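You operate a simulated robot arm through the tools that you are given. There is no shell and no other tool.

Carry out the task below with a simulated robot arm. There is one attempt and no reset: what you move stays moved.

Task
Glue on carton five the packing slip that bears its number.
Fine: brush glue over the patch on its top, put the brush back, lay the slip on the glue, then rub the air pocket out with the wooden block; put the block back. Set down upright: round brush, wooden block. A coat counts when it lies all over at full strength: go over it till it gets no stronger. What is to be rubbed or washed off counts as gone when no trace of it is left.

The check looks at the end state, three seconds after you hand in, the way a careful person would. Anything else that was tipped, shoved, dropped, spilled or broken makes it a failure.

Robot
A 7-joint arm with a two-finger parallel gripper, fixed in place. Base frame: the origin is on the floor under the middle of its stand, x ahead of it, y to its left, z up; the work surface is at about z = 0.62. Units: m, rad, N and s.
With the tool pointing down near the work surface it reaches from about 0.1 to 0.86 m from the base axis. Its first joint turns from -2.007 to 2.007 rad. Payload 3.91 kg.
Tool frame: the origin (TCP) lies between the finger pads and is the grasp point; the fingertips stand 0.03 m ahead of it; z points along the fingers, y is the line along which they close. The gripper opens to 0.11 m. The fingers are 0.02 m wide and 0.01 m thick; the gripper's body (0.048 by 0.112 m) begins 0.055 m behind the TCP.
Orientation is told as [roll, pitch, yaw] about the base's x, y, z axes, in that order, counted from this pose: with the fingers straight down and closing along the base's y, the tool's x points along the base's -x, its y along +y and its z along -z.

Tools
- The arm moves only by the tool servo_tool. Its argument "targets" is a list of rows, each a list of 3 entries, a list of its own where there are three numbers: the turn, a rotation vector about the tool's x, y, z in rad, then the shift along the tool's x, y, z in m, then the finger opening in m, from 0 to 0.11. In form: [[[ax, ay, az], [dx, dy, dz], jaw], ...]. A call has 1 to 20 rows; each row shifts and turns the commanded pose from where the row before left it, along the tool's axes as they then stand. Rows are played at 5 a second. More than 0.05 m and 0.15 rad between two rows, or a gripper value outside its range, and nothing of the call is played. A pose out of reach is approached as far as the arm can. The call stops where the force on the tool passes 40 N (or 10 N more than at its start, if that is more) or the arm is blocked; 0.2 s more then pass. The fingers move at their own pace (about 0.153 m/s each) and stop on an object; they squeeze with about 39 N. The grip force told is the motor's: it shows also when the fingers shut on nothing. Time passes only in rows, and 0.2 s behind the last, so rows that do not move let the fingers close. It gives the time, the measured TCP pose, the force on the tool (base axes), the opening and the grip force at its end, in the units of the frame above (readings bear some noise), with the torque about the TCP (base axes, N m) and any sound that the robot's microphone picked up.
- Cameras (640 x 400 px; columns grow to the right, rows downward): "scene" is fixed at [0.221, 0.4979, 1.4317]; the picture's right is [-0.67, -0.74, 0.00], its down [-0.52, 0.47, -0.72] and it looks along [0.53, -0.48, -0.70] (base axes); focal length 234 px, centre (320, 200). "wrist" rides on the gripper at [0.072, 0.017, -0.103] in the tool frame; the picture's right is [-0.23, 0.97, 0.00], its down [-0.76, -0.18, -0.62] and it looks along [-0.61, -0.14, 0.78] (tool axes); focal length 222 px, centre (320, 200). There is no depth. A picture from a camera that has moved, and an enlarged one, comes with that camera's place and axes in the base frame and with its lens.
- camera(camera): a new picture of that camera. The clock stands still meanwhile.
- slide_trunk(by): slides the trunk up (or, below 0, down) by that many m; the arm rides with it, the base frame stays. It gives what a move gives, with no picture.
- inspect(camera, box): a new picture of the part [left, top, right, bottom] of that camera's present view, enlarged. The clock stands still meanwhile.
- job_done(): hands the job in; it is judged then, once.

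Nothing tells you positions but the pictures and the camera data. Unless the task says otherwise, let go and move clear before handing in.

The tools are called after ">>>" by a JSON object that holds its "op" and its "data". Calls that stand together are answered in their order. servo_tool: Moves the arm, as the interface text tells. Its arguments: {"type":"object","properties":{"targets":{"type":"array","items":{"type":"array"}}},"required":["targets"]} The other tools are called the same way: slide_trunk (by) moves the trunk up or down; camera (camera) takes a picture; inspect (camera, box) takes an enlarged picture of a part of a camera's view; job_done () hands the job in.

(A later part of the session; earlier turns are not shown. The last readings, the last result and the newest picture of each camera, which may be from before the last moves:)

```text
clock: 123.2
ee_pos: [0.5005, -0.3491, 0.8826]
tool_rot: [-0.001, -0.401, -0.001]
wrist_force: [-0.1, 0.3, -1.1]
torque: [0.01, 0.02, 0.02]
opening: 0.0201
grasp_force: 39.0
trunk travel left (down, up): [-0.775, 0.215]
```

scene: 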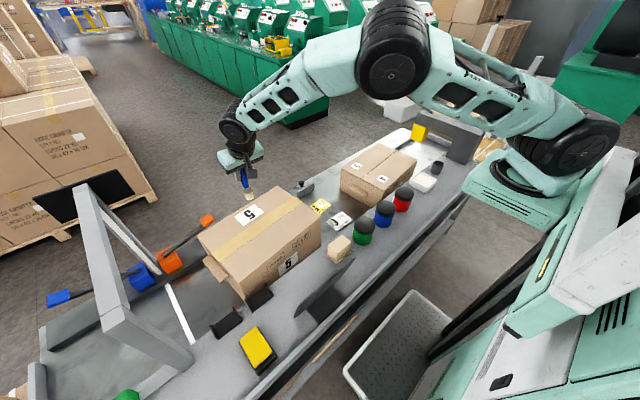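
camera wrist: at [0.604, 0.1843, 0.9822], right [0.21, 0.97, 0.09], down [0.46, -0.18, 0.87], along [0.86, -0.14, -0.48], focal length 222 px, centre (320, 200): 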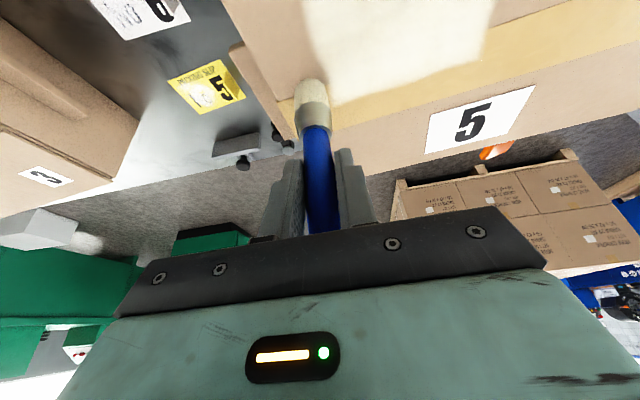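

>>> {"op": "servo_tool", "data": {"targets": [[[0, 0, 0], [0.0004, 0, 0.0009], 0.0], [[0, 0, 0], [0, 0, 0], 0.0]]}}

>>> {"op": "inspect", "data": {"camera": "wrist", "box": [220, 0, 400, 130]}}

```text
clock: 123.8
ee_pos: [0.5008, -0.3486, 0.8822]
tool_rot: [0.0, -0.401, 0.001]
wrist_force: [-0.8, -0.1, 3.7]
torque: [0.02, 0.02, 0.02]
opening: 0.0204
grasp_force: 39.0
trunk travel left (down, up): [-0.775, 0.215]
```

```text
3.08 times, centred on (310, 65) of wrist
camera zoom: at [0.3941, -0.3326, 0.9481], right [0.21, 0.97, 0.09], down [0.46, -0.18, 0.87], along [0.86, -0.14, -0.48], focal length 684 px, centre (351, 615)
```

zoom: 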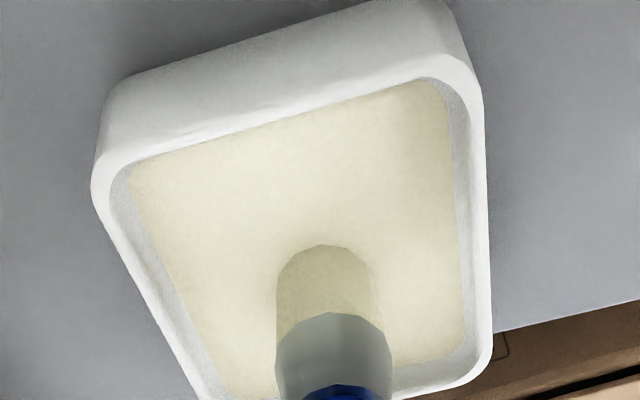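

Contact made. Swirl lightly, lift, and return to the patch.

>>> {"op": "servo_tool", "data": {"targets": [[[0, 0, 0], [0.0002, 0, 0.0005], 0.0], [[0, 0, 0], [0, 0.01, 0], 0.0], [[0, 0, 0], [0, -0.01, 0], 0.0], [[0, 0, 0], [0, -0.01, 0], 0.0], [[0, 0, 0], [0, 0.01, 0], 0.0], [[0, 0, 0], [0, 0, 0], 0.0], [[0, 0, 0], [-0.0078, 0, -0.0184], 0.0], [[0, 0, 0], [-0.0078, 0, -0.0184], 0.0], [[0, 0, 0], [-0.0078, 0, -0.0184], 0.0], [[0, 0, 0], [-0.0078, 0, -0.0184], 0.0], [[0, 0, 0], [0, 0, 0], 0.0]]}}

>>> {"op": "servo_tool", "data": {"targets": [[[0, 0, 0], [-0.0219, 0.0333, -0.001], 0.0], [[0, 0, 0], [-0.0219, 0.0333, -0.001], 0.0], [[0, 0, 0], [-0.0219, 0.0333, -0.001], 0.0], [[0, 0, 0], [-0.0219, 0.0333, -0.001], 0.0], [[0, 0, 0], [-0.0219, 0.0333, -0.001], 0.0], [[0, 0, 0], [-0.0219, 0.0333, -0.001], 0.0], [[0, 0, 0], [0.0006, 0.041, 0.0092], 0.0], [[0, 0, 0], [0.0006, 0.041, 0.0092], 0.0], [[0, 0, 0], [0.0006, 0.041, 0.0092], 0.0], [[0, 0, 0], [0.0006, 0.041, 0.0092], 0.0], [[0, 0, 0], [0.0006, 0.041, 0.0092], 0.0], [[0, 0, 0], [0.0006, 0.041, 0.0092], 0.0], [[0, 0, 0], [0.0006, 0.041, 0.0092], 0.0], [[0, 0, 0], [0.0006, 0.041, 0.0092], 0.0], [[0, 0, 0], [0.0105, 0, 0.0249], 0.0], [[0, 0, 0], [0, 0, 0], 0.0]]}}

```text
clock: 126.2
ee_pos: [0.4992, -0.3486, 0.9605]
tool_rot: [0.0, -0.4, -0.002]
wrist_force: [0.0, -1.2, -0.7]
torque: [-0.02, 0.02, -0.02]
opening: 0.0203
grasp_force: 39.1
trunk travel left (down, up): [-0.775, 0.215]
```

```text
clock: 129.6
ee_pos: [0.6448, 0.1809, 0.9207]
tool_rot: [0.0, -0.4, 0.001]
wrist_force: [1.4, 0.5, 0.1]
torque: [0.04, -0.01, -0.03]
opening: 0.0207
grasp_force: 38.9
trunk travel left (down, up): [-0.775, 0.215]
```

>>> {"op": "servo_tool", "data": {"targets": [[[0, 0, 0], [0.0016, 0, 0.0037], 0.0], [[0, 0, 0], [0, 0, 0], 0.0]]}}

```text
clock: 130.2
ee_pos: [0.6445, 0.1793, 0.9169]
tool_rot: [-0.001, -0.399, 0.002]
wrist_force: [0.4, -0.2, -0.1]
torque: [0.01, -0.02, 0.0]
opening: 0.0204
grasp_force: 38.7
trunk travel left (down, up): [-0.775, 0.215]
```

>>> {"op": "servo_tool", "data": {"targets": [[[0, 0, 0], [0.0004, 0, 0.0009], 0.0], [[0, 0, 0], [0, 0, 0], 0.0]]}}

```text
clock: 130.8
ee_pos: [0.6438, 0.1784, 0.9168]
tool_rot: [-0.001, -0.4, 0.001]
wrist_force: [-0.6, 0.4, -1.1]
torque: [-0.05, 0.01, 0.01]
opening: 0.0205
grasp_force: 39.3
trunk travel left (down, up): [-0.775, 0.215]
```

>>> {"op": "servo_tool", "data": {"targets": [[[0, 0, 0], [0.0004, 0, 0.0009], 0.0], [[0, 0, 0], [0, 0, 0], 0.0]]}}

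```text
clock: 131.4
ee_pos: [0.6448, 0.1795, 0.916]
tool_rot: [0.0, -0.4, 0.0]
wrist_force: [0.1, 0.0, -0.4]
torque: [0.02, 0.0, 0.0]
opening: 0.0204
grasp_force: 38.6
trunk travel left (down, up): [-0.775, 0.215]
```

>>> {"op": "servo_tool", "data": {"targets": [[[0, 0, 0], [0.0004, 0, 0.0009], 0.0], [[0, 0, 0], [0, 0, 0], 0.0]]}}

```text
clock: 132.0
ee_pos: [0.6446, 0.1783, 0.9153]
tool_rot: [0.001, -0.402, 0.0]
wrist_force: [-2.3, -0.4, 10.7]
torque: [-0.05, -0.04, 0.02]
opening: 0.0204
grasp_force: 39.4
trunk travel left (down, up): [-0.775, 0.215]
```

Contact ~11 N. Full raster over the patch.

>>> {"op": "servo_tool", "data": {"targets": [[[0, 0, 0], [0.0012, 0.0156, -0.0005], 0.0], [[0, 0, 0], [0.0012, 0.0156, -0.0005], 0.0], [[0, 0, 0], [0.0012, 0.0156, -0.0005], 0.0], [[0, 0, 0], [0.0012, 0.0156, -0.0005], 0.0], [[0, 0, 0], [0.0012, 0.0156, -0.0005], 0.0], [[0, 0, 0], [0.0012, 0.0156, -0.0005], 0.0], [[0, 0, 0], [0.0012, 0.0156, -0.0005], 0.0], [[0, 0, 0], [0.0008, 0.01, -0.0003], 0.0], [[0, 0, 0], [-0.0138, 0.0012, 0.0058], 0.0], [[0, 0, 0], [-0.0012, -0.0156, 0.0005], 0.0], [[0, 0, 0], [-0.0012, -0.0156, 0.0005], 0.0], [[0, 0, 0], [-0.0012, -0.0156, 0.0005], 0.0], [[0, 0, 0], [-0.0012, -0.0156, 0.0005], 0.0], [[0, 0, 0], [-0.0012, -0.0156, 0.0005], 0.0], [[0, 0, 0], [-0.0012, -0.0156, 0.0005], 0.0], [[0, 0, 0], [-0.0012, -0.0156, 0.0005], 0.0], [[0, 0, 0], [-0.0012, -0.0156, 0.0005], 0.0], [[0, 0, 0], [-0.0138, 0.0012, 0.0058], 0.0]]}}

>>> {"op": "inspect", "data": {"camera": "scene", "box": [250, 180, 330, 240]}}

```text
clock: 135.8
ee_pos: [0.6755, 0.1751, 0.9139]
tool_rot: [-0.002, -0.399, -0.001]
wrist_force: [-5.0, 0.4, 17.7]
torque: [-0.05, 0.21, -0.04]
opening: 0.0205
grasp_force: 38.9
trunk travel left (down, up): [-0.775, 0.215]
```

```text
6.67 times, centred on (290, 210) of scene
camera zoom: at [0.221, 0.4979, 1.4317], right [-0.67, -0.74, 0.0], down [-0.52, 0.47, -0.72], along [0.53, -0.48, -0.7], focal length 1563 px, centre (520, 133)
```

zoom: 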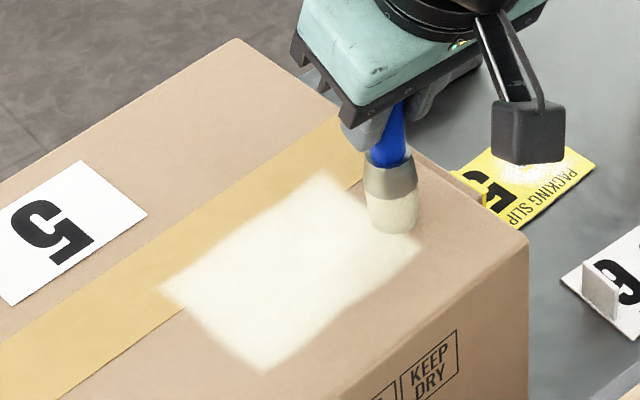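

>>> {"op": "servo_tool", "data": {"targets": [[[0, 0, 0], [0.0012, 0.0156, -0.0005], 0.0], [[0, 0, 0], [0.0012, 0.0156, -0.0005], 0.0], [[0, 0, 0], [0.0012, 0.0156, -0.0005], 0.0], [[0, 0, 0], [0.0012, 0.0156, -0.0005], 0.0], [[0, 0, 0], [0.0012, 0.0156, -0.0005], 0.0], [[0, 0, 0], [0.0012, 0.0156, -0.0005], 0.0], [[0, 0, 0], [0.0012, 0.0156, -0.0005], 0.0], [[0, 0, 0], [0.0008, 0.01, -0.0003], 0.0], [[0, 0, 0], [-0.0138, 0.0012, 0.0058], 0.0], [[0, 0, 0], [-0.0012, -0.0156, 0.0005], 0.0], [[0, 0, 0], [-0.0012, -0.0156, 0.0005], 0.0], [[0, 0, 0], [-0.0012, -0.0156, 0.0005], 0.0], [[0, 0, 0], [-0.0012, -0.0156, 0.0005], 0.0], [[0, 0, 0], [-0.0012, -0.0156, 0.0005], 0.0], [[0, 0, 0], [-0.0012, -0.0156, 0.0005], 0.0], [[0, 0, 0], [-0.0012, -0.0156, 0.0005], 0.0], [[0, 0, 0], [-0.0012, -0.0156, 0.0005], 0.0], [[0, 0, 0], [-0.0138, 0.0012, 0.0058], 0.0]]}}

>>> {"op": "servo_tool", "data": {"targets": [[[0, 0, 0], [0.0012, 0.0156, -0.0005], 0.0], [[0, 0, 0], [0.0012, 0.0156, -0.0005], 0.0], [[0, 0, 0], [0.0012, 0.0156, -0.0005], 0.0], [[0, 0, 0], [0.0012, 0.0156, -0.0005], 0.0], [[0, 0, 0], [0.0012, 0.0156, -0.0005], 0.0], [[0, 0, 0], [0.0012, 0.0156, -0.0005], 0.0], [[0, 0, 0], [0.0012, 0.0156, -0.0005], 0.0], [[0, 0, 0], [0.0008, 0.01, -0.0003], 0.0], [[0, 0, 0], [-0.0138, 0.0012, 0.0058], 0.0], [[0, 0, 0], [-0.0012, -0.0156, 0.0005], 0.0], [[0, 0, 0], [-0.0012, -0.0156, 0.0005], 0.0], [[0, 0, 0], [-0.0012, -0.0156, 0.0005], 0.0], [[0, 0, 0], [-0.0012, -0.0156, 0.0005], 0.0], [[0, 0, 0], [-0.0012, -0.0156, 0.0005], 0.0], [[0, 0, 0], [-0.0012, -0.0156, 0.0005], 0.0], [[0, 0, 0], [-0.0012, -0.0156, 0.0005], 0.0], [[0, 0, 0], [-0.0012, -0.0156, 0.0005], 0.0], [[0, 0, 0], [0, 0, 0], 0.0]]}}

>>> {"op": "inspect", "data": {"camera": "scene", "box": [250, 180, 330, 240]}}

```text
clock: 139.6
ee_pos: [0.7049, 0.1739, 0.9147]
tool_rot: [-0.001, -0.4, -0.001]
wrist_force: [0.1, -0.8, -0.4]
torque: [0.0, -0.02, 0.0]
opening: 0.0203
grasp_force: 38.8
trunk travel left (down, up): [-0.775, 0.215]
```

```text
clock: 143.4
ee_pos: [0.7217, 0.1679, 0.9149]
tool_rot: [0.0, -0.4, 0.0]
wrist_force: [-0.2, 0.6, -0.6]
torque: [0.01, -0.02, 0.01]
opening: 0.0201
grasp_force: 38.9
trunk travel left (down, up): [-0.775, 0.215]
```

```text
6.67 times, centred on (290, 210) of scene
camera zoom: at [0.221, 0.4979, 1.4317], right [-0.67, -0.74, 0.0], down [-0.52, 0.47, -0.72], along [0.53, -0.48, -0.7], focal length 1563 px, centre (520, 133)
```

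zoom: 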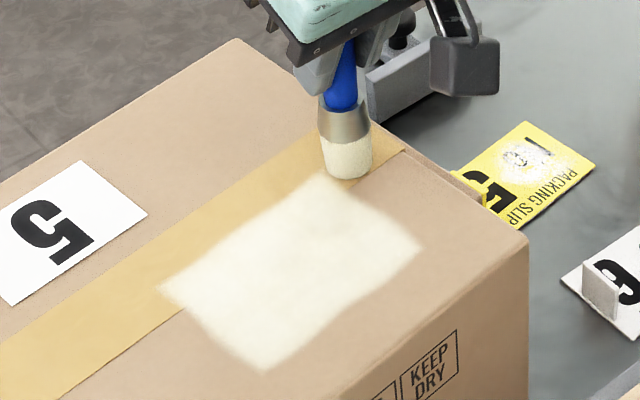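

The far lines had lost contact; I'll lower slightly until I feel it and repeat the far half.

>>> {"op": "servo_tool", "data": {"targets": [[[0, 0, 0], [0.0008, 0.01, 0.0009], 0.0], [[0, 0, 0], [0, 0, 0], 0.0]]}}

```text
clock: 144.0
ee_pos: [0.7223, 0.1789, 0.9141]
tool_rot: [0.0, -0.4, -0.002]
wrist_force: [-1.1, 0.3, 4.8]
torque: [0.04, -0.01, 0.01]
opening: 0.0203
grasp_force: 38.8
trunk travel left (down, up): [-0.775, 0.215]
```

>>> {"op": "servo_tool", "data": {"targets": [[[0, 0, 0], [0.0002, 0, 0.0005], 0.0], [[0, 0, 0], [0.0012, 0.0156, -0.0005], 0.0], [[0, 0, 0], [0.0012, 0.0156, -0.0005], 0.0], [[0, 0, 0], [0.0012, 0.0156, -0.0005], 0.0], [[0, 0, 0], [0.0012, 0.0156, -0.0005], 0.0], [[0, 0, 0], [0.0012, 0.0156, -0.0005], 0.0], [[0, 0, 0], [0.0012, 0.0156, -0.0005], 0.0], [[0, 0, 0], [0.0012, 0.0156, -0.0005], 0.0], [[0, 0, 0], [0, 0, 0], 0.0]]}}

>>> {"op": "servo_tool", "data": {"targets": [[[0, 0, 0], [0.0138, -0.0012, -0.0058], 0.0], [[0, 0, 0], [0.0002, 0, 0.0005], 0.0], [[0, 0, 0], [-0.0012, -0.0156, 0.0005], 0.0], [[0, 0, 0], [-0.0012, -0.0156, 0.0005], 0.0], [[0, 0, 0], [-0.0012, -0.0156, 0.0005], 0.0], [[0, 0, 0], [-0.0012, -0.0156, 0.0005], 0.0], [[0, 0, 0], [-0.0012, -0.0156, 0.0005], 0.0], [[0, 0, 0], [-0.0012, -0.0156, 0.0005], 0.0], [[0, 0, 0], [-0.0012, -0.0156, 0.0005], 0.0], [[0, 0, 0], [0, 0, 0], 0.0]]}}

>>> {"op": "inspect", "data": {"camera": "scene", "box": [250, 180, 330, 240]}}

```text
clock: 146.0
ee_pos: [0.7105, 0.2879, 0.9121]
tool_rot: [0.0, -0.401, -0.001]
wrist_force: [0.3, -4.4, 15.8]
torque: [-0.27, -0.27, -0.06]
opening: 0.0203
grasp_force: 38.5
trunk travel left (down, up): [-0.775, 0.215]
```

```text
clock: 148.2
ee_pos: [0.7063, 0.1782, 0.9122]
tool_rot: [0.002, -0.404, 0.0]
wrist_force: [0.6, 5.7, 25.4]
torque: [0.38, -0.32, 0.07]
opening: 0.0202
grasp_force: 39.4
trunk travel left (down, up): [-0.775, 0.215]
```

```text
6.67 times, centred on (290, 210) of scene
camera zoom: at [0.221, 0.4979, 1.4317], right [-0.67, -0.74, 0.0], down [-0.52, 0.47, -0.72], along [0.53, -0.48, -0.7], focal length 1563 px, centre (520, 133)
```

zoom: 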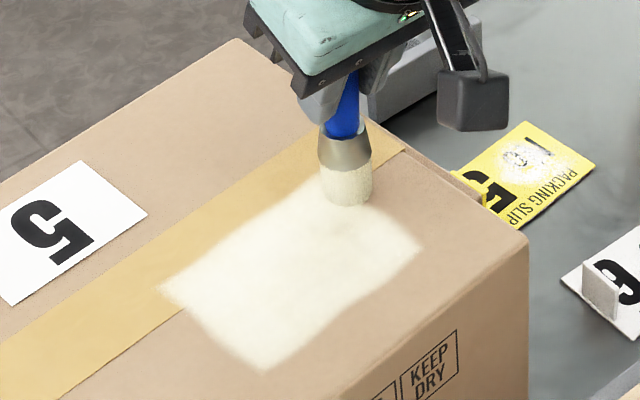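

>>> {"op": "servo_tool", "data": {"targets": [[[0, 0, 0], [0.0138, -0.0012, -0.0058], 0.0], [[0, 0, 0], [0.0012, 0.0156, -0.0005], 0.0], [[0, 0, 0], [0.0012, 0.0156, -0.0005], 0.0], [[0, 0, 0], [0.0012, 0.0156, -0.0005], 0.0], [[0, 0, 0], [0.0012, 0.0156, -0.0005], 0.0], [[0, 0, 0], [0.0012, 0.0156, -0.0005], 0.0], [[0, 0, 0], [0.0012, 0.0156, -0.0005], 0.0], [[0, 0, 0], [0.0012, 0.0156, -0.0005], 0.0], [[0, 0, 0], [0.0138, -0.0012, -0.0058], 0.0], [[0, 0, 0], [-0.0012, -0.0156, 0.0005], 0.0], [[0, 0, 0], [-0.0012, -0.0156, 0.0005], 0.0], [[0, 0, 0], [-0.0012, -0.0156, 0.0005], 0.0], [[0, 0, 0], [-0.0012, -0.0156, 0.0005], 0.0], [[0, 0, 0], [-0.0012, -0.0156, 0.0005], 0.0], [[0, 0, 0], [-0.0012, -0.0156, 0.0005], 0.0], [[0, 0, 0], [-0.0012, -0.0156, 0.0005], 0.0], [[0, 0, 0], [0, 0, 0], 0.0]]}}

>>> {"op": "servo_tool", "data": {"targets": [[[0, 0, 0], [0.0138, -0.0012, -0.0058], 0.0], [[0, 0, 0], [0.0012, 0.0156, -0.0005], 0.0], [[0, 0, 0], [0.0012, 0.0156, -0.0005], 0.0], [[0, 0, 0], [0.0012, 0.0156, -0.0005], 0.0], [[0, 0, 0], [0.0012, 0.0156, -0.0005], 0.0], [[0, 0, 0], [0.0012, 0.0156, -0.0005], 0.0], [[0, 0, 0], [0.0012, 0.0156, -0.0005], 0.0], [[0, 0, 0], [0.0012, 0.0156, -0.0005], 0.0], [[0, 0, 0], [0.0138, -0.0012, -0.0058], 0.0], [[0, 0, 0], [-0.0012, -0.0156, 0.0005], 0.0], [[0, 0, 0], [-0.0012, -0.0156, 0.0005], 0.0], [[0, 0, 0], [-0.0012, -0.0156, 0.0005], 0.0], [[0, 0, 0], [-0.0012, -0.0156, 0.0005], 0.0], [[0, 0, 0], [-0.0012, -0.0156, 0.0005], 0.0], [[0, 0, 0], [-0.0012, -0.0156, 0.0005], 0.0], [[0, 0, 0], [-0.0012, -0.0156, 0.0005], 0.0], [[0, 0, 0], [0, 0, 0], 0.0]]}}

>>> {"op": "inspect", "data": {"camera": "scene", "box": [250, 180, 330, 240]}}

>>> {"op": "inspect", "data": {"camera": "wrist", "box": [240, 0, 560, 160]}}

```text
clock: 151.8
ee_pos: [0.6762, 0.1731, 0.9121]
tool_rot: [0.0, -0.4, 0.0]
wrist_force: [0.1, 0.2, -1.5]
torque: [-0.02, 0.01, 0.02]
opening: 0.0201
grasp_force: 38.9
trunk travel left (down, up): [-0.775, 0.215]
```

```text
clock: 155.4
ee_pos: [0.644, 0.1719, 0.9124]
tool_rot: [-0.001, -0.399, 0.0]
wrist_force: [-0.1, 0.8, -0.7]
torque: [-0.01, -0.01, 0.01]
opening: 0.02
grasp_force: 39.3
trunk travel left (down, up): [-0.775, 0.215]
```

```text
6.67 times, centred on (290, 210) of scene
camera zoom: at [0.221, 0.4979, 1.4317], right [-0.67, -0.74, 0.0], down [-0.52, 0.47, -0.72], along [0.53, -0.48, -0.7], focal length 1563 px, centre (520, 133)
```

zoom: 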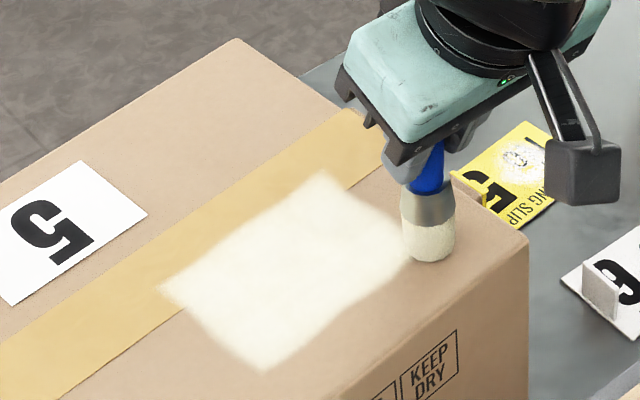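

```text
2.00 times, centred on (400, 80) of wrist
camera zoom: at [0.5376, 0.1891, 0.9789], right [0.21, 0.97, 0.09], down [0.46, -0.18, 0.87], along [0.86, -0.14, -0.48], focal length 444 px, centre (160, 440)
```

zoom: 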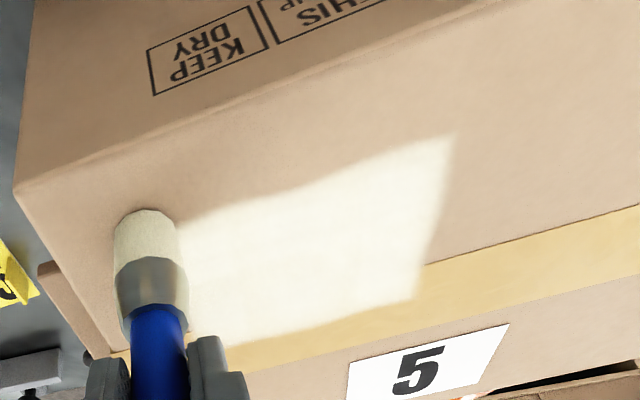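

The coat looks even and bright now. The handle has crept up in the grip, so I'll set the brush in its cup, re-grip it, reload and do one more full pass for comparison.

>>> {"op": "servo_tool", "data": {"targets": [[[0, 0, 0], [-0.0098, -0.01, -0.036], 0.0], [[0, 0, 0], [-0.0098, -0.01, -0.036], 0.0], [[0, 0, 0], [-0.0098, -0.01, -0.036], 0.0], [[0, 0, 0], [0.0008, -0.0417, -0.0014], 0.0], [[0, 0, 0], [0.0008, -0.0417, -0.0014], 0.0], [[0, 0, 0], [0.0008, -0.0417, -0.0014], 0.0], [[0, 0, 0], [0.0008, -0.0417, -0.0014], 0.0], [[0, 0, 0], [0.0008, -0.0417, -0.0014], 0.0], [[0, 0, 0], [0.0008, -0.0417, -0.0014], 0.0], [[0, 0, 0], [0.0008, -0.0417, -0.0014], 0.0], [[0, 0, 0], [0.0159, -0.0411, 0.0014], 0.0], [[0, 0, 0], [0.0159, -0.0411, 0.0014], 0.0], [[0, 0, 0], [0.0159, -0.0411, 0.0014], 0.0], [[0, 0, 0], [0.0159, -0.0411, 0.0014], 0.0], [[0, 0, 0], [0.0159, -0.0411, 0.0014], 0.0], [[0, 0, 0], [0.0159, -0.0411, 0.0014], 0.0], [[0, 0, 0], [0.0159, -0.0411, 0.0014], 0.0], [[0, 0, 0], [0.0159, -0.0411, 0.0014], 0.0], [[0, 0, 0], [0, 0, 0], 0.0]]}}

>>> {"op": "inspect", "data": {"camera": "scene", "box": [390, 100, 480, 190]}}

>>> {"op": "camera", "data": {"camera": "wrist"}}

>>> {"op": "inspect", "data": {"camera": "scene", "box": [250, 180, 330, 240]}}

```text
clock: 159.4
ee_pos: [0.5065, -0.4788, 0.9685]
tool_rot: [-0.001, -0.4, -0.003]
wrist_force: [0.7, -0.3, -0.3]
torque: [-0.01, 0.05, 0.01]
opening: 0.0199
grasp_force: 38.8
trunk travel left (down, up): [-0.775, 0.215]
```

```text
4.44 times, centred on (435, 145) of scene
camera zoom: at [0.221, 0.4979, 1.4317], right [-0.67, -0.74, 0.0], down [-0.52, 0.47, -0.72], along [0.53, -0.48, -0.7], focal length 1042 px, centre (-191, 444)
```

zoom: 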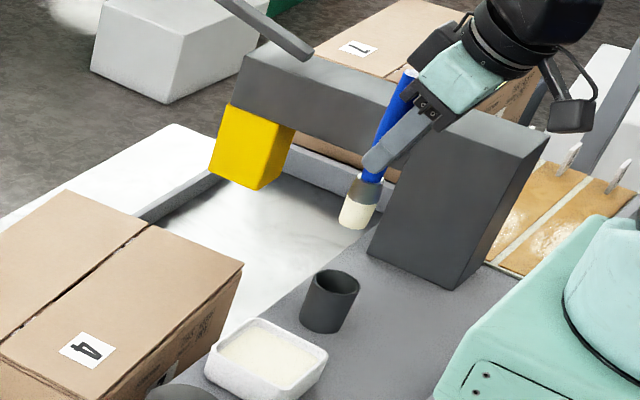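

```text
taken
camera wrist: at [0.4004, -0.4613, 1.0354], right [0.21, 0.97, 0.09], down [0.46, -0.18, 0.87], along [0.86, -0.14, -0.48], focal length 222 px, centre (320, 200)
```

wrist: 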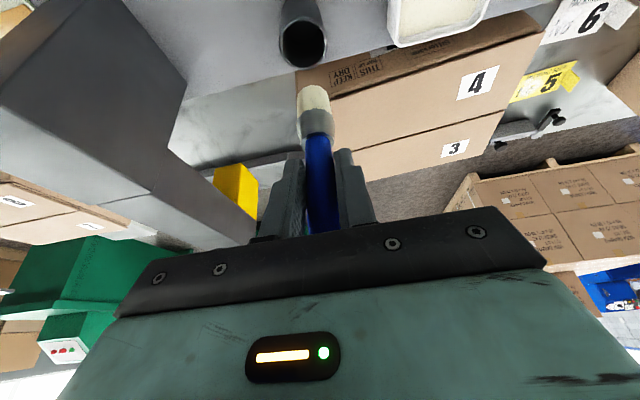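

```text
6.67 times, centred on (290, 210) of scene
camera zoom: at [0.221, 0.4979, 1.4317], right [-0.67, -0.74, 0.0], down [-0.52, 0.47, -0.72], along [0.53, -0.48, -0.7], focal length 1563 px, centre (520, 133)
```

zoom: 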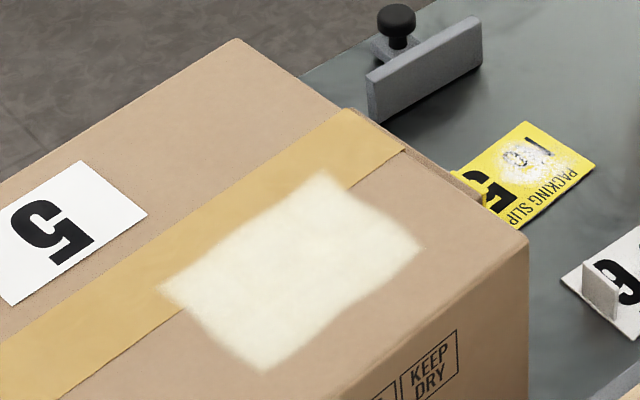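

Coat unchanged in look between the last two passes. Lowering the brush into its cup for re-gripping.

>>> {"op": "servo_tool", "data": {"targets": [[[0, 0, 0], [0.0062, -0.001, 0.0205], 0.0], [[0, 0, 0], [0.008, 0, 0.0189], 0.0], [[0, 0, 0], [0.008, 0, 0.0189], 0.0], [[0, 0, 0], [0.008, 0, 0.0189], 0.0], [[0, 0, 0], [0.008, 0, 0.0189], 0.0], [[0, 0, 0], [0, 0, 0], 0.0]]}}

>>> {"op": "camera", "data": {"camera": "wrist"}}

>>> {"op": "inspect", "data": {"camera": "scene", "box": [390, 120, 480, 200]}}

```text
clock: 160.4
ee_pos: [0.515, -0.481, 0.8937]
tool_rot: [-0.013, -0.411, 0.008]
wrist_force: [-1.8, 2.1, 24.3]
torque: [0.07, -0.18, 0.02]
opening: 0.0195
grasp_force: 39.1
trunk travel left (down, up): [-0.775, 0.215]
stopped in row 5: the force on the tool passed its limit at 72 N (the readings are from after the stop); the commanded pose is now the measured one
```

```text
taken
camera wrist: at [0.4069, -0.4642, 0.9584], right [0.21, 0.98, 0.08], down [0.45, -0.17, 0.88], along [0.87, -0.14, -0.47], focal length 222 px, centre (320, 200)
```

wrist: 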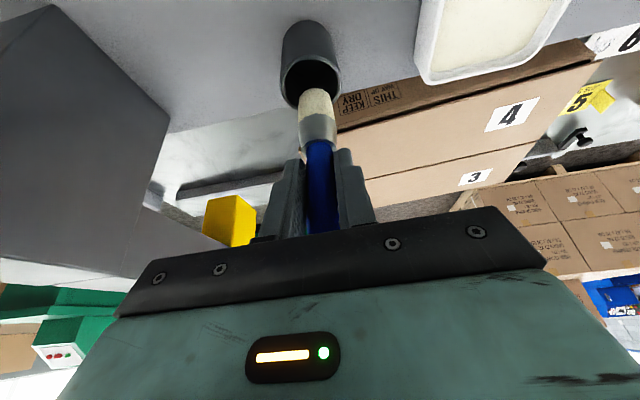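

```text
5.00 times, centred on (435, 160) of scene
camera zoom: at [0.221, 0.4979, 1.4317], right [-0.67, -0.74, 0.0], down [-0.52, 0.47, -0.72], along [0.53, -0.48, -0.7], focal length 1172 px, centre (-255, 400)
```

zoom: 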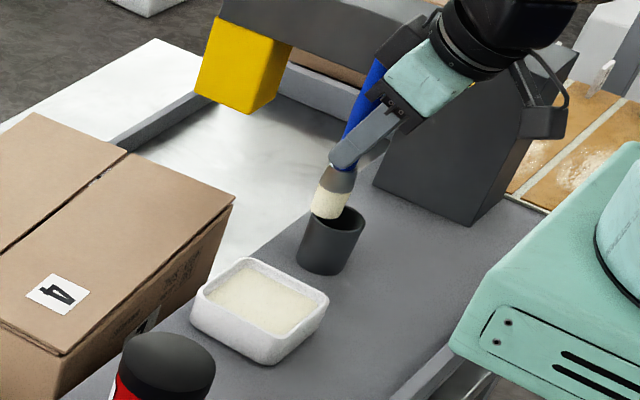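

The brush tip caught the cup's rim (force stop) since it sits a few millimetres ahead of the TCP. I lift off, level the wrist, and look closely at cup and tip.

>>> {"op": "servo_tool", "data": {"targets": [[[0, 0, 0], [-0.0078, 0, -0.0184], 0.0], [[-0.0089, 0.011, 0.0124], [-0.0078, 0, -0.0184], 0.0], [[0, 0, 0], [0, 0, 0], 0.0], [[0, 0, 0], [0, 0, 0], 0.0]]}}

>>> {"op": "inspect", "data": {"camera": "wrist", "box": [250, 0, 410, 120]}}

>>> {"op": "inspect", "data": {"camera": "scene", "box": [400, 120, 470, 190]}}

```text
clock: 161.4
ee_pos: [0.5143, -0.4825, 0.9297]
tool_rot: [0.007, -0.397, -0.008]
wrist_force: [-0.8, 0.1, -1.0]
torque: [-0.02, 0.01, 0.0]
opening: 0.0195
grasp_force: 39.3
trunk travel left (down, up): [-0.775, 0.215]
```

```text
3.33 times, centred on (330, 60) of wrist
camera zoom: at [0.4075, -0.4653, 0.9978], right [0.22, 0.97, 0.09], down [0.46, -0.19, 0.87], along [0.86, -0.14, -0.49], focal length 740 px, centre (287, 667)
```

zoom: 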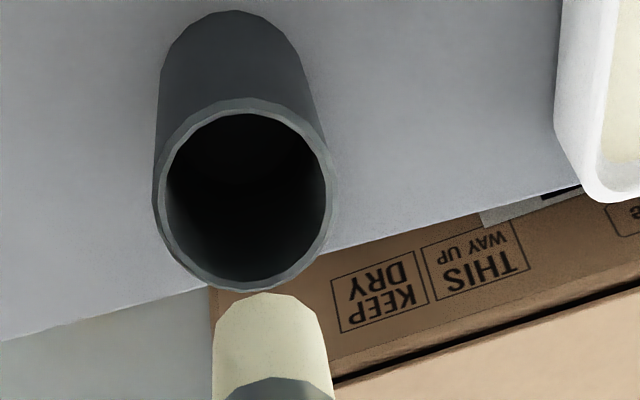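

```text
5.71 times, centred on (435, 155) of scene
camera zoom: at [0.221, 0.4979, 1.4317], right [-0.67, -0.74, 0.0], down [-0.52, 0.47, -0.72], along [0.53, -0.48, -0.7], focal length 1340 px, centre (-337, 457)
```

zoom: 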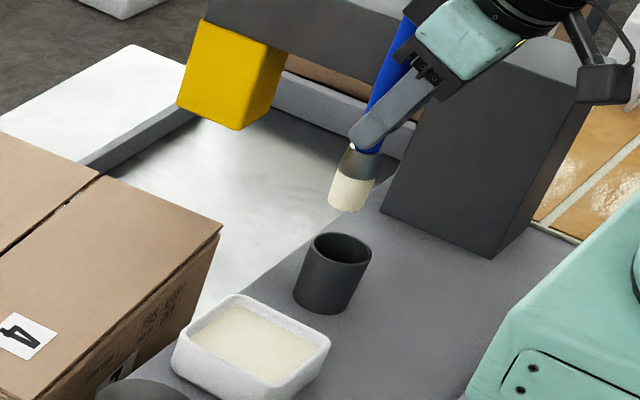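

The tip is now ≈ 0.0735 below and 3 mm ahead of the TCP (pushed up by the bump). I'll centre the tip over the cup (0.5076, −0.4805) and lower it in slowly.

>>> {"op": "servo_tool", "data": {"targets": [[[0.0033, -0.003, -0.0101], [0.0089, 0.0, -0.0038], 0.0], [[0, 0, 0], [0, 0, 0], 0.0]]}}

>>> {"op": "inspect", "data": {"camera": "wrist", "box": [250, 0, 410, 120]}}

>>> {"op": "inspect", "data": {"camera": "scene", "box": [400, 120, 470, 190]}}

```text
clock: 162.1
ee_pos: [0.5036, -0.4821, 0.9305]
tool_rot: [-0.001, -0.396, 0.002]
wrist_force: [0.0, 0.0, -0.3]
torque: [0.0, 0.0, 0.01]
opening: 0.0194
grasp_force: 39.2
trunk travel left (down, up): [-0.775, 0.215]
```

```text
3.33 times, centred on (330, 60) of wrist
camera zoom: at [0.3968, -0.4654, 0.997], right [0.21, 0.97, 0.09], down [0.46, -0.18, 0.87], along [0.86, -0.14, -0.48], focal length 740 px, centre (287, 667)
```

zoom: 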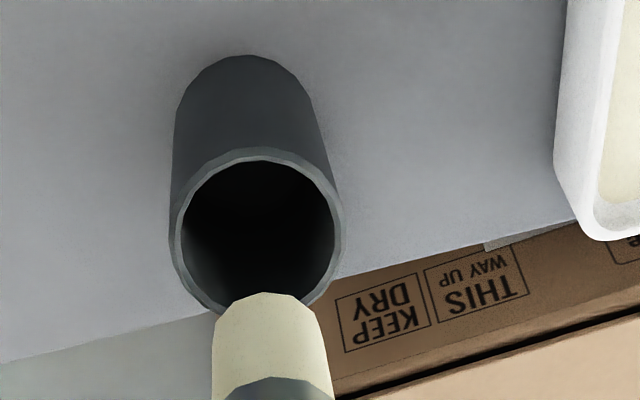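

```text
5.71 times, centred on (435, 155) of scene
camera zoom: at [0.221, 0.4979, 1.4317], right [-0.67, -0.74, 0.0], down [-0.52, 0.47, -0.72], along [0.53, -0.48, -0.7], focal length 1340 px, centre (-337, 457)
```

zoom: 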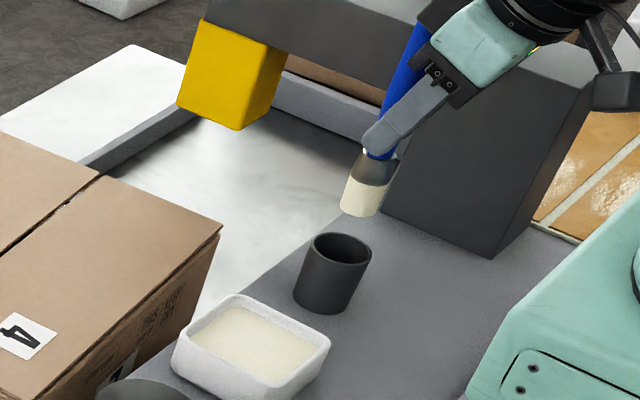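

Aligned within ~2 mm. Lowering slowly into the cup.

>>> {"op": "servo_tool", "data": {"targets": [[[0, 0, 0], [0.0039, 0, 0.0092], 0.0], [[0, 0, 0], [0.0039, 0, 0.0092], 0.0], [[0, 0, 0], [0.0039, 0, 0.0092], 0.0], [[0, 0, 0], [0.0039, 0, 0.0092], 0.0], [[0, 0, 0], [0.0039, 0, 0.0092], 0.0], [[0, 0, 0], [0, 0, 0], 0.0]]}}

>>> {"op": "inspect", "data": {"camera": "wrist", "box": [250, 0, 410, 120]}}

>>> {"op": "inspect", "data": {"camera": "scene", "box": [400, 120, 470, 190]}}

```text
clock: 163.4
ee_pos: [0.5021, -0.481, 0.8814]
tool_rot: [-0.002, -0.401, 0.002]
wrist_force: [-0.4, -0.6, -0.4]
torque: [-0.02, 0.04, 0.03]
opening: 0.0197
grasp_force: 39.2
trunk travel left (down, up): [-0.775, 0.215]
```

```text
3.33 times, centred on (330, 60) of wrist
camera zoom: at [0.3961, -0.465, 0.9477], right [0.21, 0.97, 0.09], down [0.46, -0.18, 0.87], along [0.86, -0.14, -0.48], focal length 740 px, centre (287, 667)
```

zoom: 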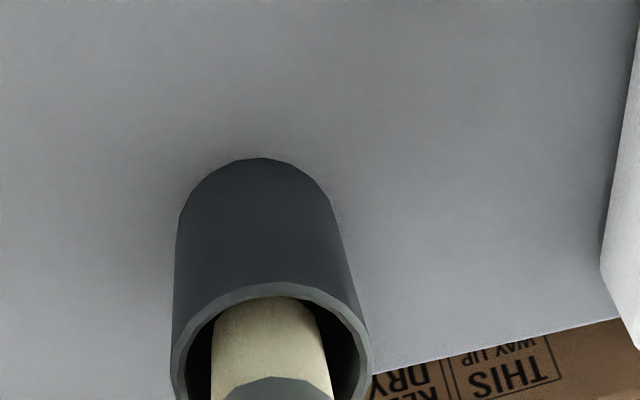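

```text
5.71 times, centred on (435, 155) of scene
camera zoom: at [0.221, 0.4979, 1.4317], right [-0.67, -0.74, 0.0], down [-0.52, 0.47, -0.72], along [0.53, -0.48, -0.7], focal length 1340 px, centre (-337, 457)
```

zoom: 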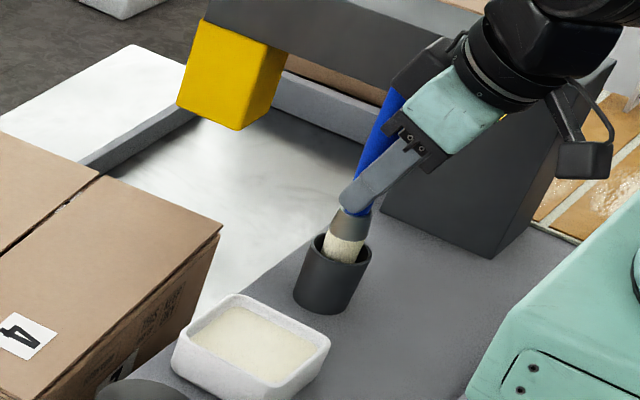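

The bristles are inside the cup. Lowering further, with force watch.

>>> {"op": "servo_tool", "data": {"targets": [[[0, 0, 0], [0.0039, 0, 0.0092], 0.0], [[0, 0, 0], [0.0039, 0, 0.0092], 0.0], [[0, 0, 0], [0.002, 0, 0.0046], 0.0], [[0, 0, 0], [0, 0, 0], 0.0]]}}

>>> {"op": "inspect", "data": {"camera": "scene", "box": [400, 120, 470, 190]}}

```text
clock: 164.4
ee_pos: [0.5037, -0.4811, 0.8557]
tool_rot: [-0.003, -0.4, 0.001]
wrist_force: [-0.1, 0.3, -0.5]
torque: [0.0, 0.0, 0.02]
opening: 0.0197
grasp_force: 39.2
trunk travel left (down, up): [-0.775, 0.215]
```

```text
5.71 times, centred on (435, 155) of scene
camera zoom: at [0.221, 0.4979, 1.4317], right [-0.67, -0.74, 0.0], down [-0.52, 0.47, -0.72], along [0.53, -0.48, -0.7], focal length 1340 px, centre (-337, 457)
```

zoom: 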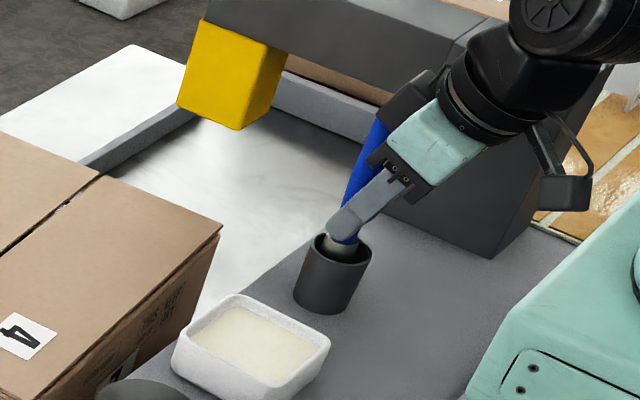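

>>> {"op": "servo_tool", "data": {"targets": [[[0, 0, 0], [0.0016, 0, 0.0037], 0.0], [[0, 0, 0], [0, 0, 0], 0.0]]}}

>>> {"op": "servo_tool", "data": {"targets": [[[0, 0, 0], [0, 0, 0], 0.045], [[0, 0, 0], [0, 0, 0], 0.045], [[0, 0, 0], [0, 0, 0], 0.045]]}}

>>> {"op": "inspect", "data": {"camera": "scene", "box": [400, 120, 470, 190]}}

>>> {"op": "camera", "data": {"camera": "wrist"}}

```text
clock: 165.1
ee_pos: [0.5047, -0.4804, 0.8514]
tool_rot: [-0.001, -0.398, 0.001]
wrist_force: [-0.4, 0.2, 0.2]
torque: [-0.01, -0.03, 0.0]
opening: 0.0194
grasp_force: 38.7
trunk travel left (down, up): [-0.775, 0.215]
```

```text
clock: 165.8
ee_pos: [0.5037, -0.4817, 0.852]
tool_rot: [-0.001, -0.4, 0.002]
wrist_force: [0.4, 0.9, 0.4]
torque: [-0.03, -0.03, 0.02]
opening: 0.0451
grasp_force: 0.1
trunk travel left (down, up): [-0.775, 0.215]
```

```text
5.71 times, centred on (435, 155) of scene
camera zoom: at [0.221, 0.4979, 1.4317], right [-0.67, -0.74, 0.0], down [-0.52, 0.47, -0.72], along [0.53, -0.48, -0.7], focal length 1340 px, centre (-337, 457)
```

zoom: 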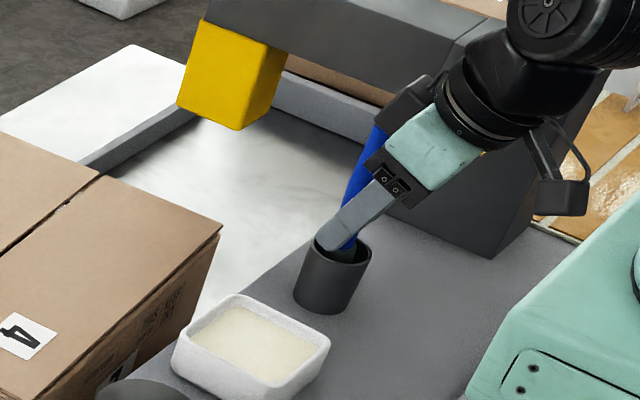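

```text
taken
camera wrist: at [0.3971, -0.4642, 0.9187], right [0.21, 0.97, 0.09], down [0.46, -0.18, 0.87], along [0.86, -0.14, -0.48], focal length 222 px, centre (320, 200)
```

wrist: 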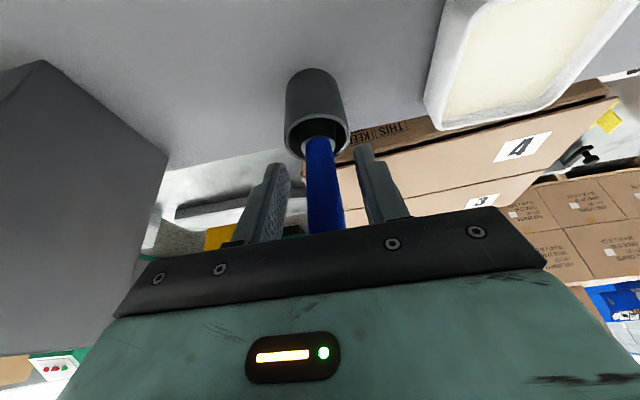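

Released in the cup. Rising 27 mm to the original grip height and checking how the brush stands.

>>> {"op": "servo_tool", "data": {"targets": [[[0, 0, 0], [-0.0052, 0, -0.0123], 0.045], [[0, 0, 0], [-0.0052, 0, -0.0124], 0.045], [[0, 0, 0], [0, 0, 0], 0.045]]}}

>>> {"op": "inspect", "data": {"camera": "scene", "box": [400, 120, 470, 190]}}

>>> {"op": "camera", "data": {"camera": "wrist"}}

```text
clock: 166.7
ee_pos: [0.505, -0.4802, 0.8782]
tool_rot: [-0.003, -0.398, 0.003]
wrist_force: [-1.4, 0.7, -0.6]
torque: [-0.03, 0.01, -0.01]
opening: 0.0449
grasp_force: 0.0
trunk travel left (down, up): [-0.775, 0.215]
```

```text
5.71 times, centred on (435, 155) of scene
camera zoom: at [0.221, 0.4979, 1.4317], right [-0.67, -0.74, 0.0], down [-0.52, 0.47, -0.72], along [0.53, -0.48, -0.7], focal length 1340 px, centre (-337, 457)
```

zoom: 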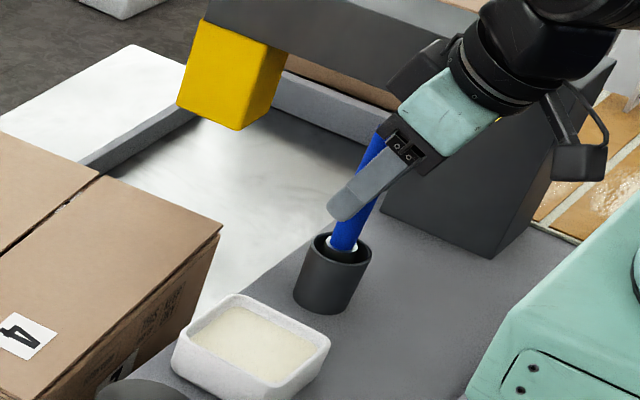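

```text
taken
camera wrist: at [0.3981, -0.4644, 0.9452], right [0.21, 0.97, 0.09], down [0.46, -0.18, 0.87], along [0.86, -0.14, -0.48], focal length 222 px, centre (320, 200)
```

wrist: 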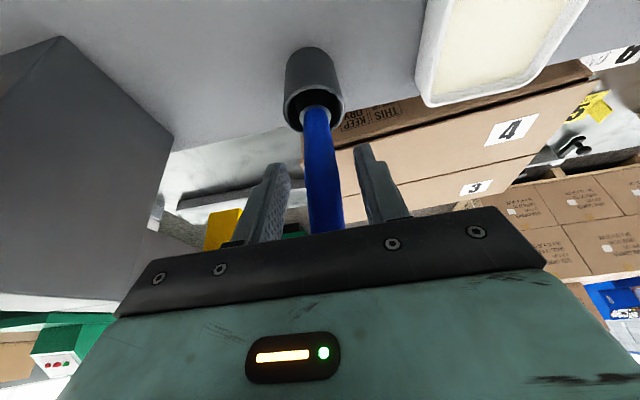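

The brush stands upright in the cup. Re-gripping, then lifting and dipping again.

>>> {"op": "servo_tool", "data": {"targets": [[[0, 0, 0], [0, 0, 0], 0.0], [[0, 0, 0], [0, 0, 0], 0.0], [[0, 0, 0], [0, 0, 0], 0.0], [[0, 0, 0], [-0.0039, 0, -0.0092], 0.0], [[0, 0, 0], [-0.0078, 0, -0.0184], 0.0], [[0, 0, 0], [-0.0078, 0, -0.0184], 0.0], [[0, 0, 0], [-0.0078, 0, -0.0184], 0.0], [[0, 0, 0], [-0.0078, 0, -0.0184], 0.0], [[0, 0, 0], [0, 0.0435, 0], 0.0], [[0, 0, 0], [0, 0.0435, 0], 0.0], [[0, 0, 0], [0.003, 0.0435, 0], 0.0], [[0, 0, 0], [0, 0, 0], 0.0]]}}

>>> {"op": "inspect", "data": {"camera": "wrist", "box": [240, 0, 400, 110]}}

>>> {"op": "inspect", "data": {"camera": "scene", "box": [390, 120, 460, 190]}}

```text
clock: 169.2
ee_pos: [0.501, -0.3483, 0.9679]
tool_rot: [-0.003, -0.399, 0.002]
wrist_force: [0.4, -0.1, 0.2]
torque: [-0.02, -0.02, 0.0]
opening: 0.0205
grasp_force: 39.3
trunk travel left (down, up): [-0.775, 0.215]
```

```text
3.64 times, centred on (320, 55) of wrist
camera zoom: at [0.394, -0.3326, 1.0333], right [0.21, 0.97, 0.09], down [0.46, -0.18, 0.87], along [0.86, -0.14, -0.48], focal length 808 px, centre (320, 727)
```

zoom: 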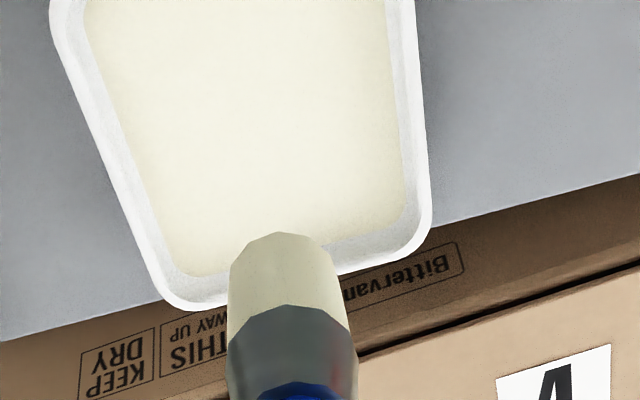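

```text
5.71 times, centred on (425, 155) of scene
camera zoom: at [0.221, 0.4979, 1.4317], right [-0.67, -0.74, 0.0], down [-0.52, 0.47, -0.72], along [0.53, -0.48, -0.7], focal length 1340 px, centre (-280, 457)
```

zoom: 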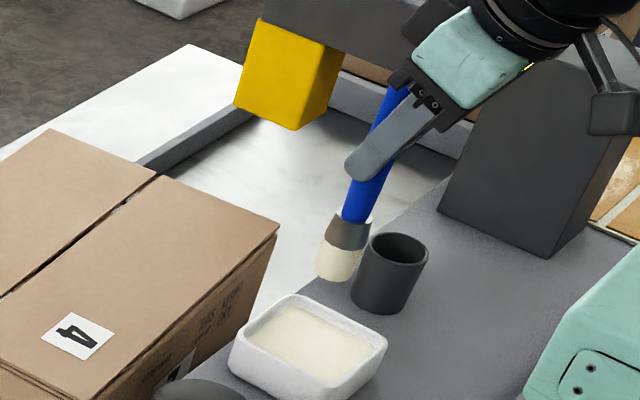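

>>> {"op": "servo_tool", "data": {"targets": [[[0, 0, 0], [0.0068, 0, 0.0161], 0.0], [[0, 0, 0], [0.0068, 0, 0.0161], 0.0], [[0, 0, 0], [0.0068, 0, 0.0161], 0.0], [[0, 0, 0], [0.0068, 0, 0.0161], 0.0], [[0, 0, 0], [0, 0, 0], 0.0]]}}

>>> {"op": "servo_tool", "data": {"targets": [[[0, 0, 0], [0.0006, 0, 0.0014], 0.0], [[0, 0, 0], [0, 0, 0], 0.0]]}}

```text
clock: 170.4
ee_pos: [0.5007, -0.3502, 0.8987]
tool_rot: [-0.002, -0.402, 0.003]
wrist_force: [-0.3, 0.8, 15.9]
torque: [0.07, -0.1, 0.02]
opening: 0.0201
grasp_force: 38.7
trunk travel left (down, up): [-0.775, 0.215]
```

```text
clock: 171.1
ee_pos: [0.502, -0.3498, 0.8978]
tool_rot: [-0.004, -0.401, 0.002]
wrist_force: [2.1, 0.3, 32.9]
torque: [0.07, -0.27, 0.02]
opening: 0.0206
grasp_force: 38.8
trunk travel left (down, up): [-0.775, 0.215]
```

Reloaded with good contact. Swirl, lift, and return to the patch.

>>> {"op": "servo_tool", "data": {"targets": [[[0, 0, 0], [-0.0006, 0, -0.0014], 0.0], [[0, 0, 0], [0, 0.01, 0], 0.0], [[0, 0, 0], [0, -0.01, 0], 0.0], [[0, 0, 0], [0, -0.01, 0], 0.0], [[0, 0, 0], [0, 0.01, 0], 0.0], [[0, 0, 0], [0, 0, 0], 0.0], [[0, 0, 0], [-0.0068, 0, -0.0161], 0.0], [[0, 0, 0], [-0.0068, 0, -0.0161], 0.0], [[0, 0, 0], [-0.0068, 0, -0.0161], 0.0], [[0, 0, 0], [-0.0068, 0, -0.0161], 0.0], [[0, 0, 0], [0, 0, 0], 0.0]]}}

>>> {"op": "servo_tool", "data": {"targets": [[[0, 0, 0], [-0.0219, 0.0333, -0.001], 0.0], [[0, 0, 0], [-0.0219, 0.0333, -0.001], 0.0], [[0, 0, 0], [-0.0219, 0.0333, -0.001], 0.0], [[0, 0, 0], [-0.0219, 0.0333, -0.001], 0.0], [[0, 0, 0], [-0.0219, 0.0333, -0.001], 0.0], [[0, 0, 0], [-0.0219, 0.0333, -0.001], 0.0], [[0, 0, 0], [0.0006, 0.041, 0.0092], 0.0], [[0, 0, 0], [0.0006, 0.041, 0.0092], 0.0], [[0, 0, 0], [0.0006, 0.041, 0.0092], 0.0], [[0, 0, 0], [0.0006, 0.041, 0.0092], 0.0], [[0, 0, 0], [0.0006, 0.041, 0.0092], 0.0], [[0, 0, 0], [0.0006, 0.041, 0.0092], 0.0], [[0, 0, 0], [0.0006, 0.041, 0.0092], 0.0], [[0, 0, 0], [0.0006, 0.041, 0.0092], 0.0], [[0, 0, 0], [0.0058, 0, 0.0138], 0.0], [[0, 0, 0], [0, 0, 0], 0.0]]}}

```text
clock: 173.4
ee_pos: [0.503, -0.3514, 0.9674]
tool_rot: [0.0, -0.399, 0.003]
wrist_force: [0.2, 0.2, 0.0]
torque: [0.03, -0.03, -0.01]
opening: 0.0203
grasp_force: 38.8
trunk travel left (down, up): [-0.775, 0.215]
```

```text
clock: 176.8
ee_pos: [0.642, 0.1798, 0.9388]
tool_rot: [0.0, -0.4, 0.002]
wrist_force: [-0.8, -0.3, -1.8]
torque: [0.0, -0.01, 0.0]
opening: 0.0204
grasp_force: 38.8
trunk travel left (down, up): [-0.775, 0.215]
```

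>>> {"op": "servo_tool", "data": {"targets": [[[0, 0, 0], [0.0016, 0, 0.0037], 0.0], [[0, 0, 0], [0.0008, 0, 0.0018], 0.0], [[0, 0, 0], [0, 0, 0], 0.0]]}}

```text
clock: 177.7
ee_pos: [0.6418, 0.1784, 0.9327]
tool_rot: [-0.002, -0.397, 0.0]
wrist_force: [-0.5, 0.2, 0.2]
torque: [0.01, 0.01, -0.02]
opening: 0.0202
grasp_force: 38.6
trunk travel left (down, up): [-0.775, 0.215]
```

>>> {"op": "servo_tool", "data": {"targets": [[[0, 0, 0], [0.0006, 0, 0.0014], 0.0], [[0, 0, 0], [0, 0, 0], 0.0]]}}

```text
clock: 178.2
ee_pos: [0.6431, 0.1785, 0.9313]
tool_rot: [0.001, -0.399, 0.003]
wrist_force: [-1.3, 0.2, 6.6]
torque: [-0.02, 0.15, 0.0]
opening: 0.0201
grasp_force: 39.0
trunk travel left (down, up): [-0.775, 0.215]
```

Contact. Full raster, with slight extra lowering per line to keep contact.

>>> {"op": "servo_tool", "data": {"targets": [[[0, 0, 0], [0.0014, 0.0156, -0.0002], 0.0], [[0, 0, 0], [0.0012, 0.0156, -0.0005], 0.0], [[0, 0, 0], [0.0012, 0.0156, -0.0005], 0.0], [[0, 0, 0], [0.0012, 0.0156, -0.0005], 0.0], [[0, 0, 0], [0.0012, 0.0156, -0.0005], 0.0], [[0, 0, 0], [0.0012, 0.0156, -0.0005], 0.0], [[0, 0, 0], [0.0012, 0.0156, -0.0005], 0.0], [[0, 0, 0], [-0.0136, 0.0012, 0.0062], 0.0], [[0, 0, 0], [-0.0012, -0.0156, 0.0005], 0.0], [[0, 0, 0], [-0.0012, -0.0156, 0.0005], 0.0], [[0, 0, 0], [-0.0012, -0.0156, 0.0005], 0.0], [[0, 0, 0], [-0.0012, -0.0156, 0.0005], 0.0], [[0, 0, 0], [-0.0012, -0.0156, 0.0005], 0.0], [[0, 0, 0], [-0.0012, -0.0156, 0.0005], 0.0], [[0, 0, 0], [-0.0012, -0.0156, 0.0005], 0.0], [[0, 0, 0], [0, 0, 0], 0.0]]}}

>>> {"op": "servo_tool", "data": {"targets": [[[0, 0, 0], [-0.0136, 0.0012, 0.0062], 0.0], [[0, 0, 0], [0.0012, 0.0156, -0.0005], 0.0], [[0, 0, 0], [0.0012, 0.0156, -0.0005], 0.0], [[0, 0, 0], [0.0012, 0.0156, -0.0005], 0.0], [[0, 0, 0], [0.0012, 0.0156, -0.0005], 0.0], [[0, 0, 0], [0.0012, 0.0156, -0.0005], 0.0], [[0, 0, 0], [0.0012, 0.0156, -0.0005], 0.0], [[0, 0, 0], [0.0012, 0.0156, -0.0005], 0.0], [[0, 0, 0], [0, 0, 0], 0.0]]}}

```text
clock: 181.7
ee_pos: [0.6571, 0.1779, 0.9307]
tool_rot: [-0.005, -0.397, 0.001]
wrist_force: [-0.7, -0.1, 2.6]
torque: [-0.08, 0.01, -0.01]
opening: 0.0202
grasp_force: 38.8
trunk travel left (down, up): [-0.775, 0.215]
```

```text
clock: 183.7
ee_pos: [0.6643, 0.2892, 0.931]
tool_rot: [-0.001, -0.402, 0.003]
wrist_force: [0.7, -5.7, 21.4]
torque: [-0.39, -0.27, 0.0]
opening: 0.0205
grasp_force: 38.9
trunk travel left (down, up): [-0.775, 0.215]
```

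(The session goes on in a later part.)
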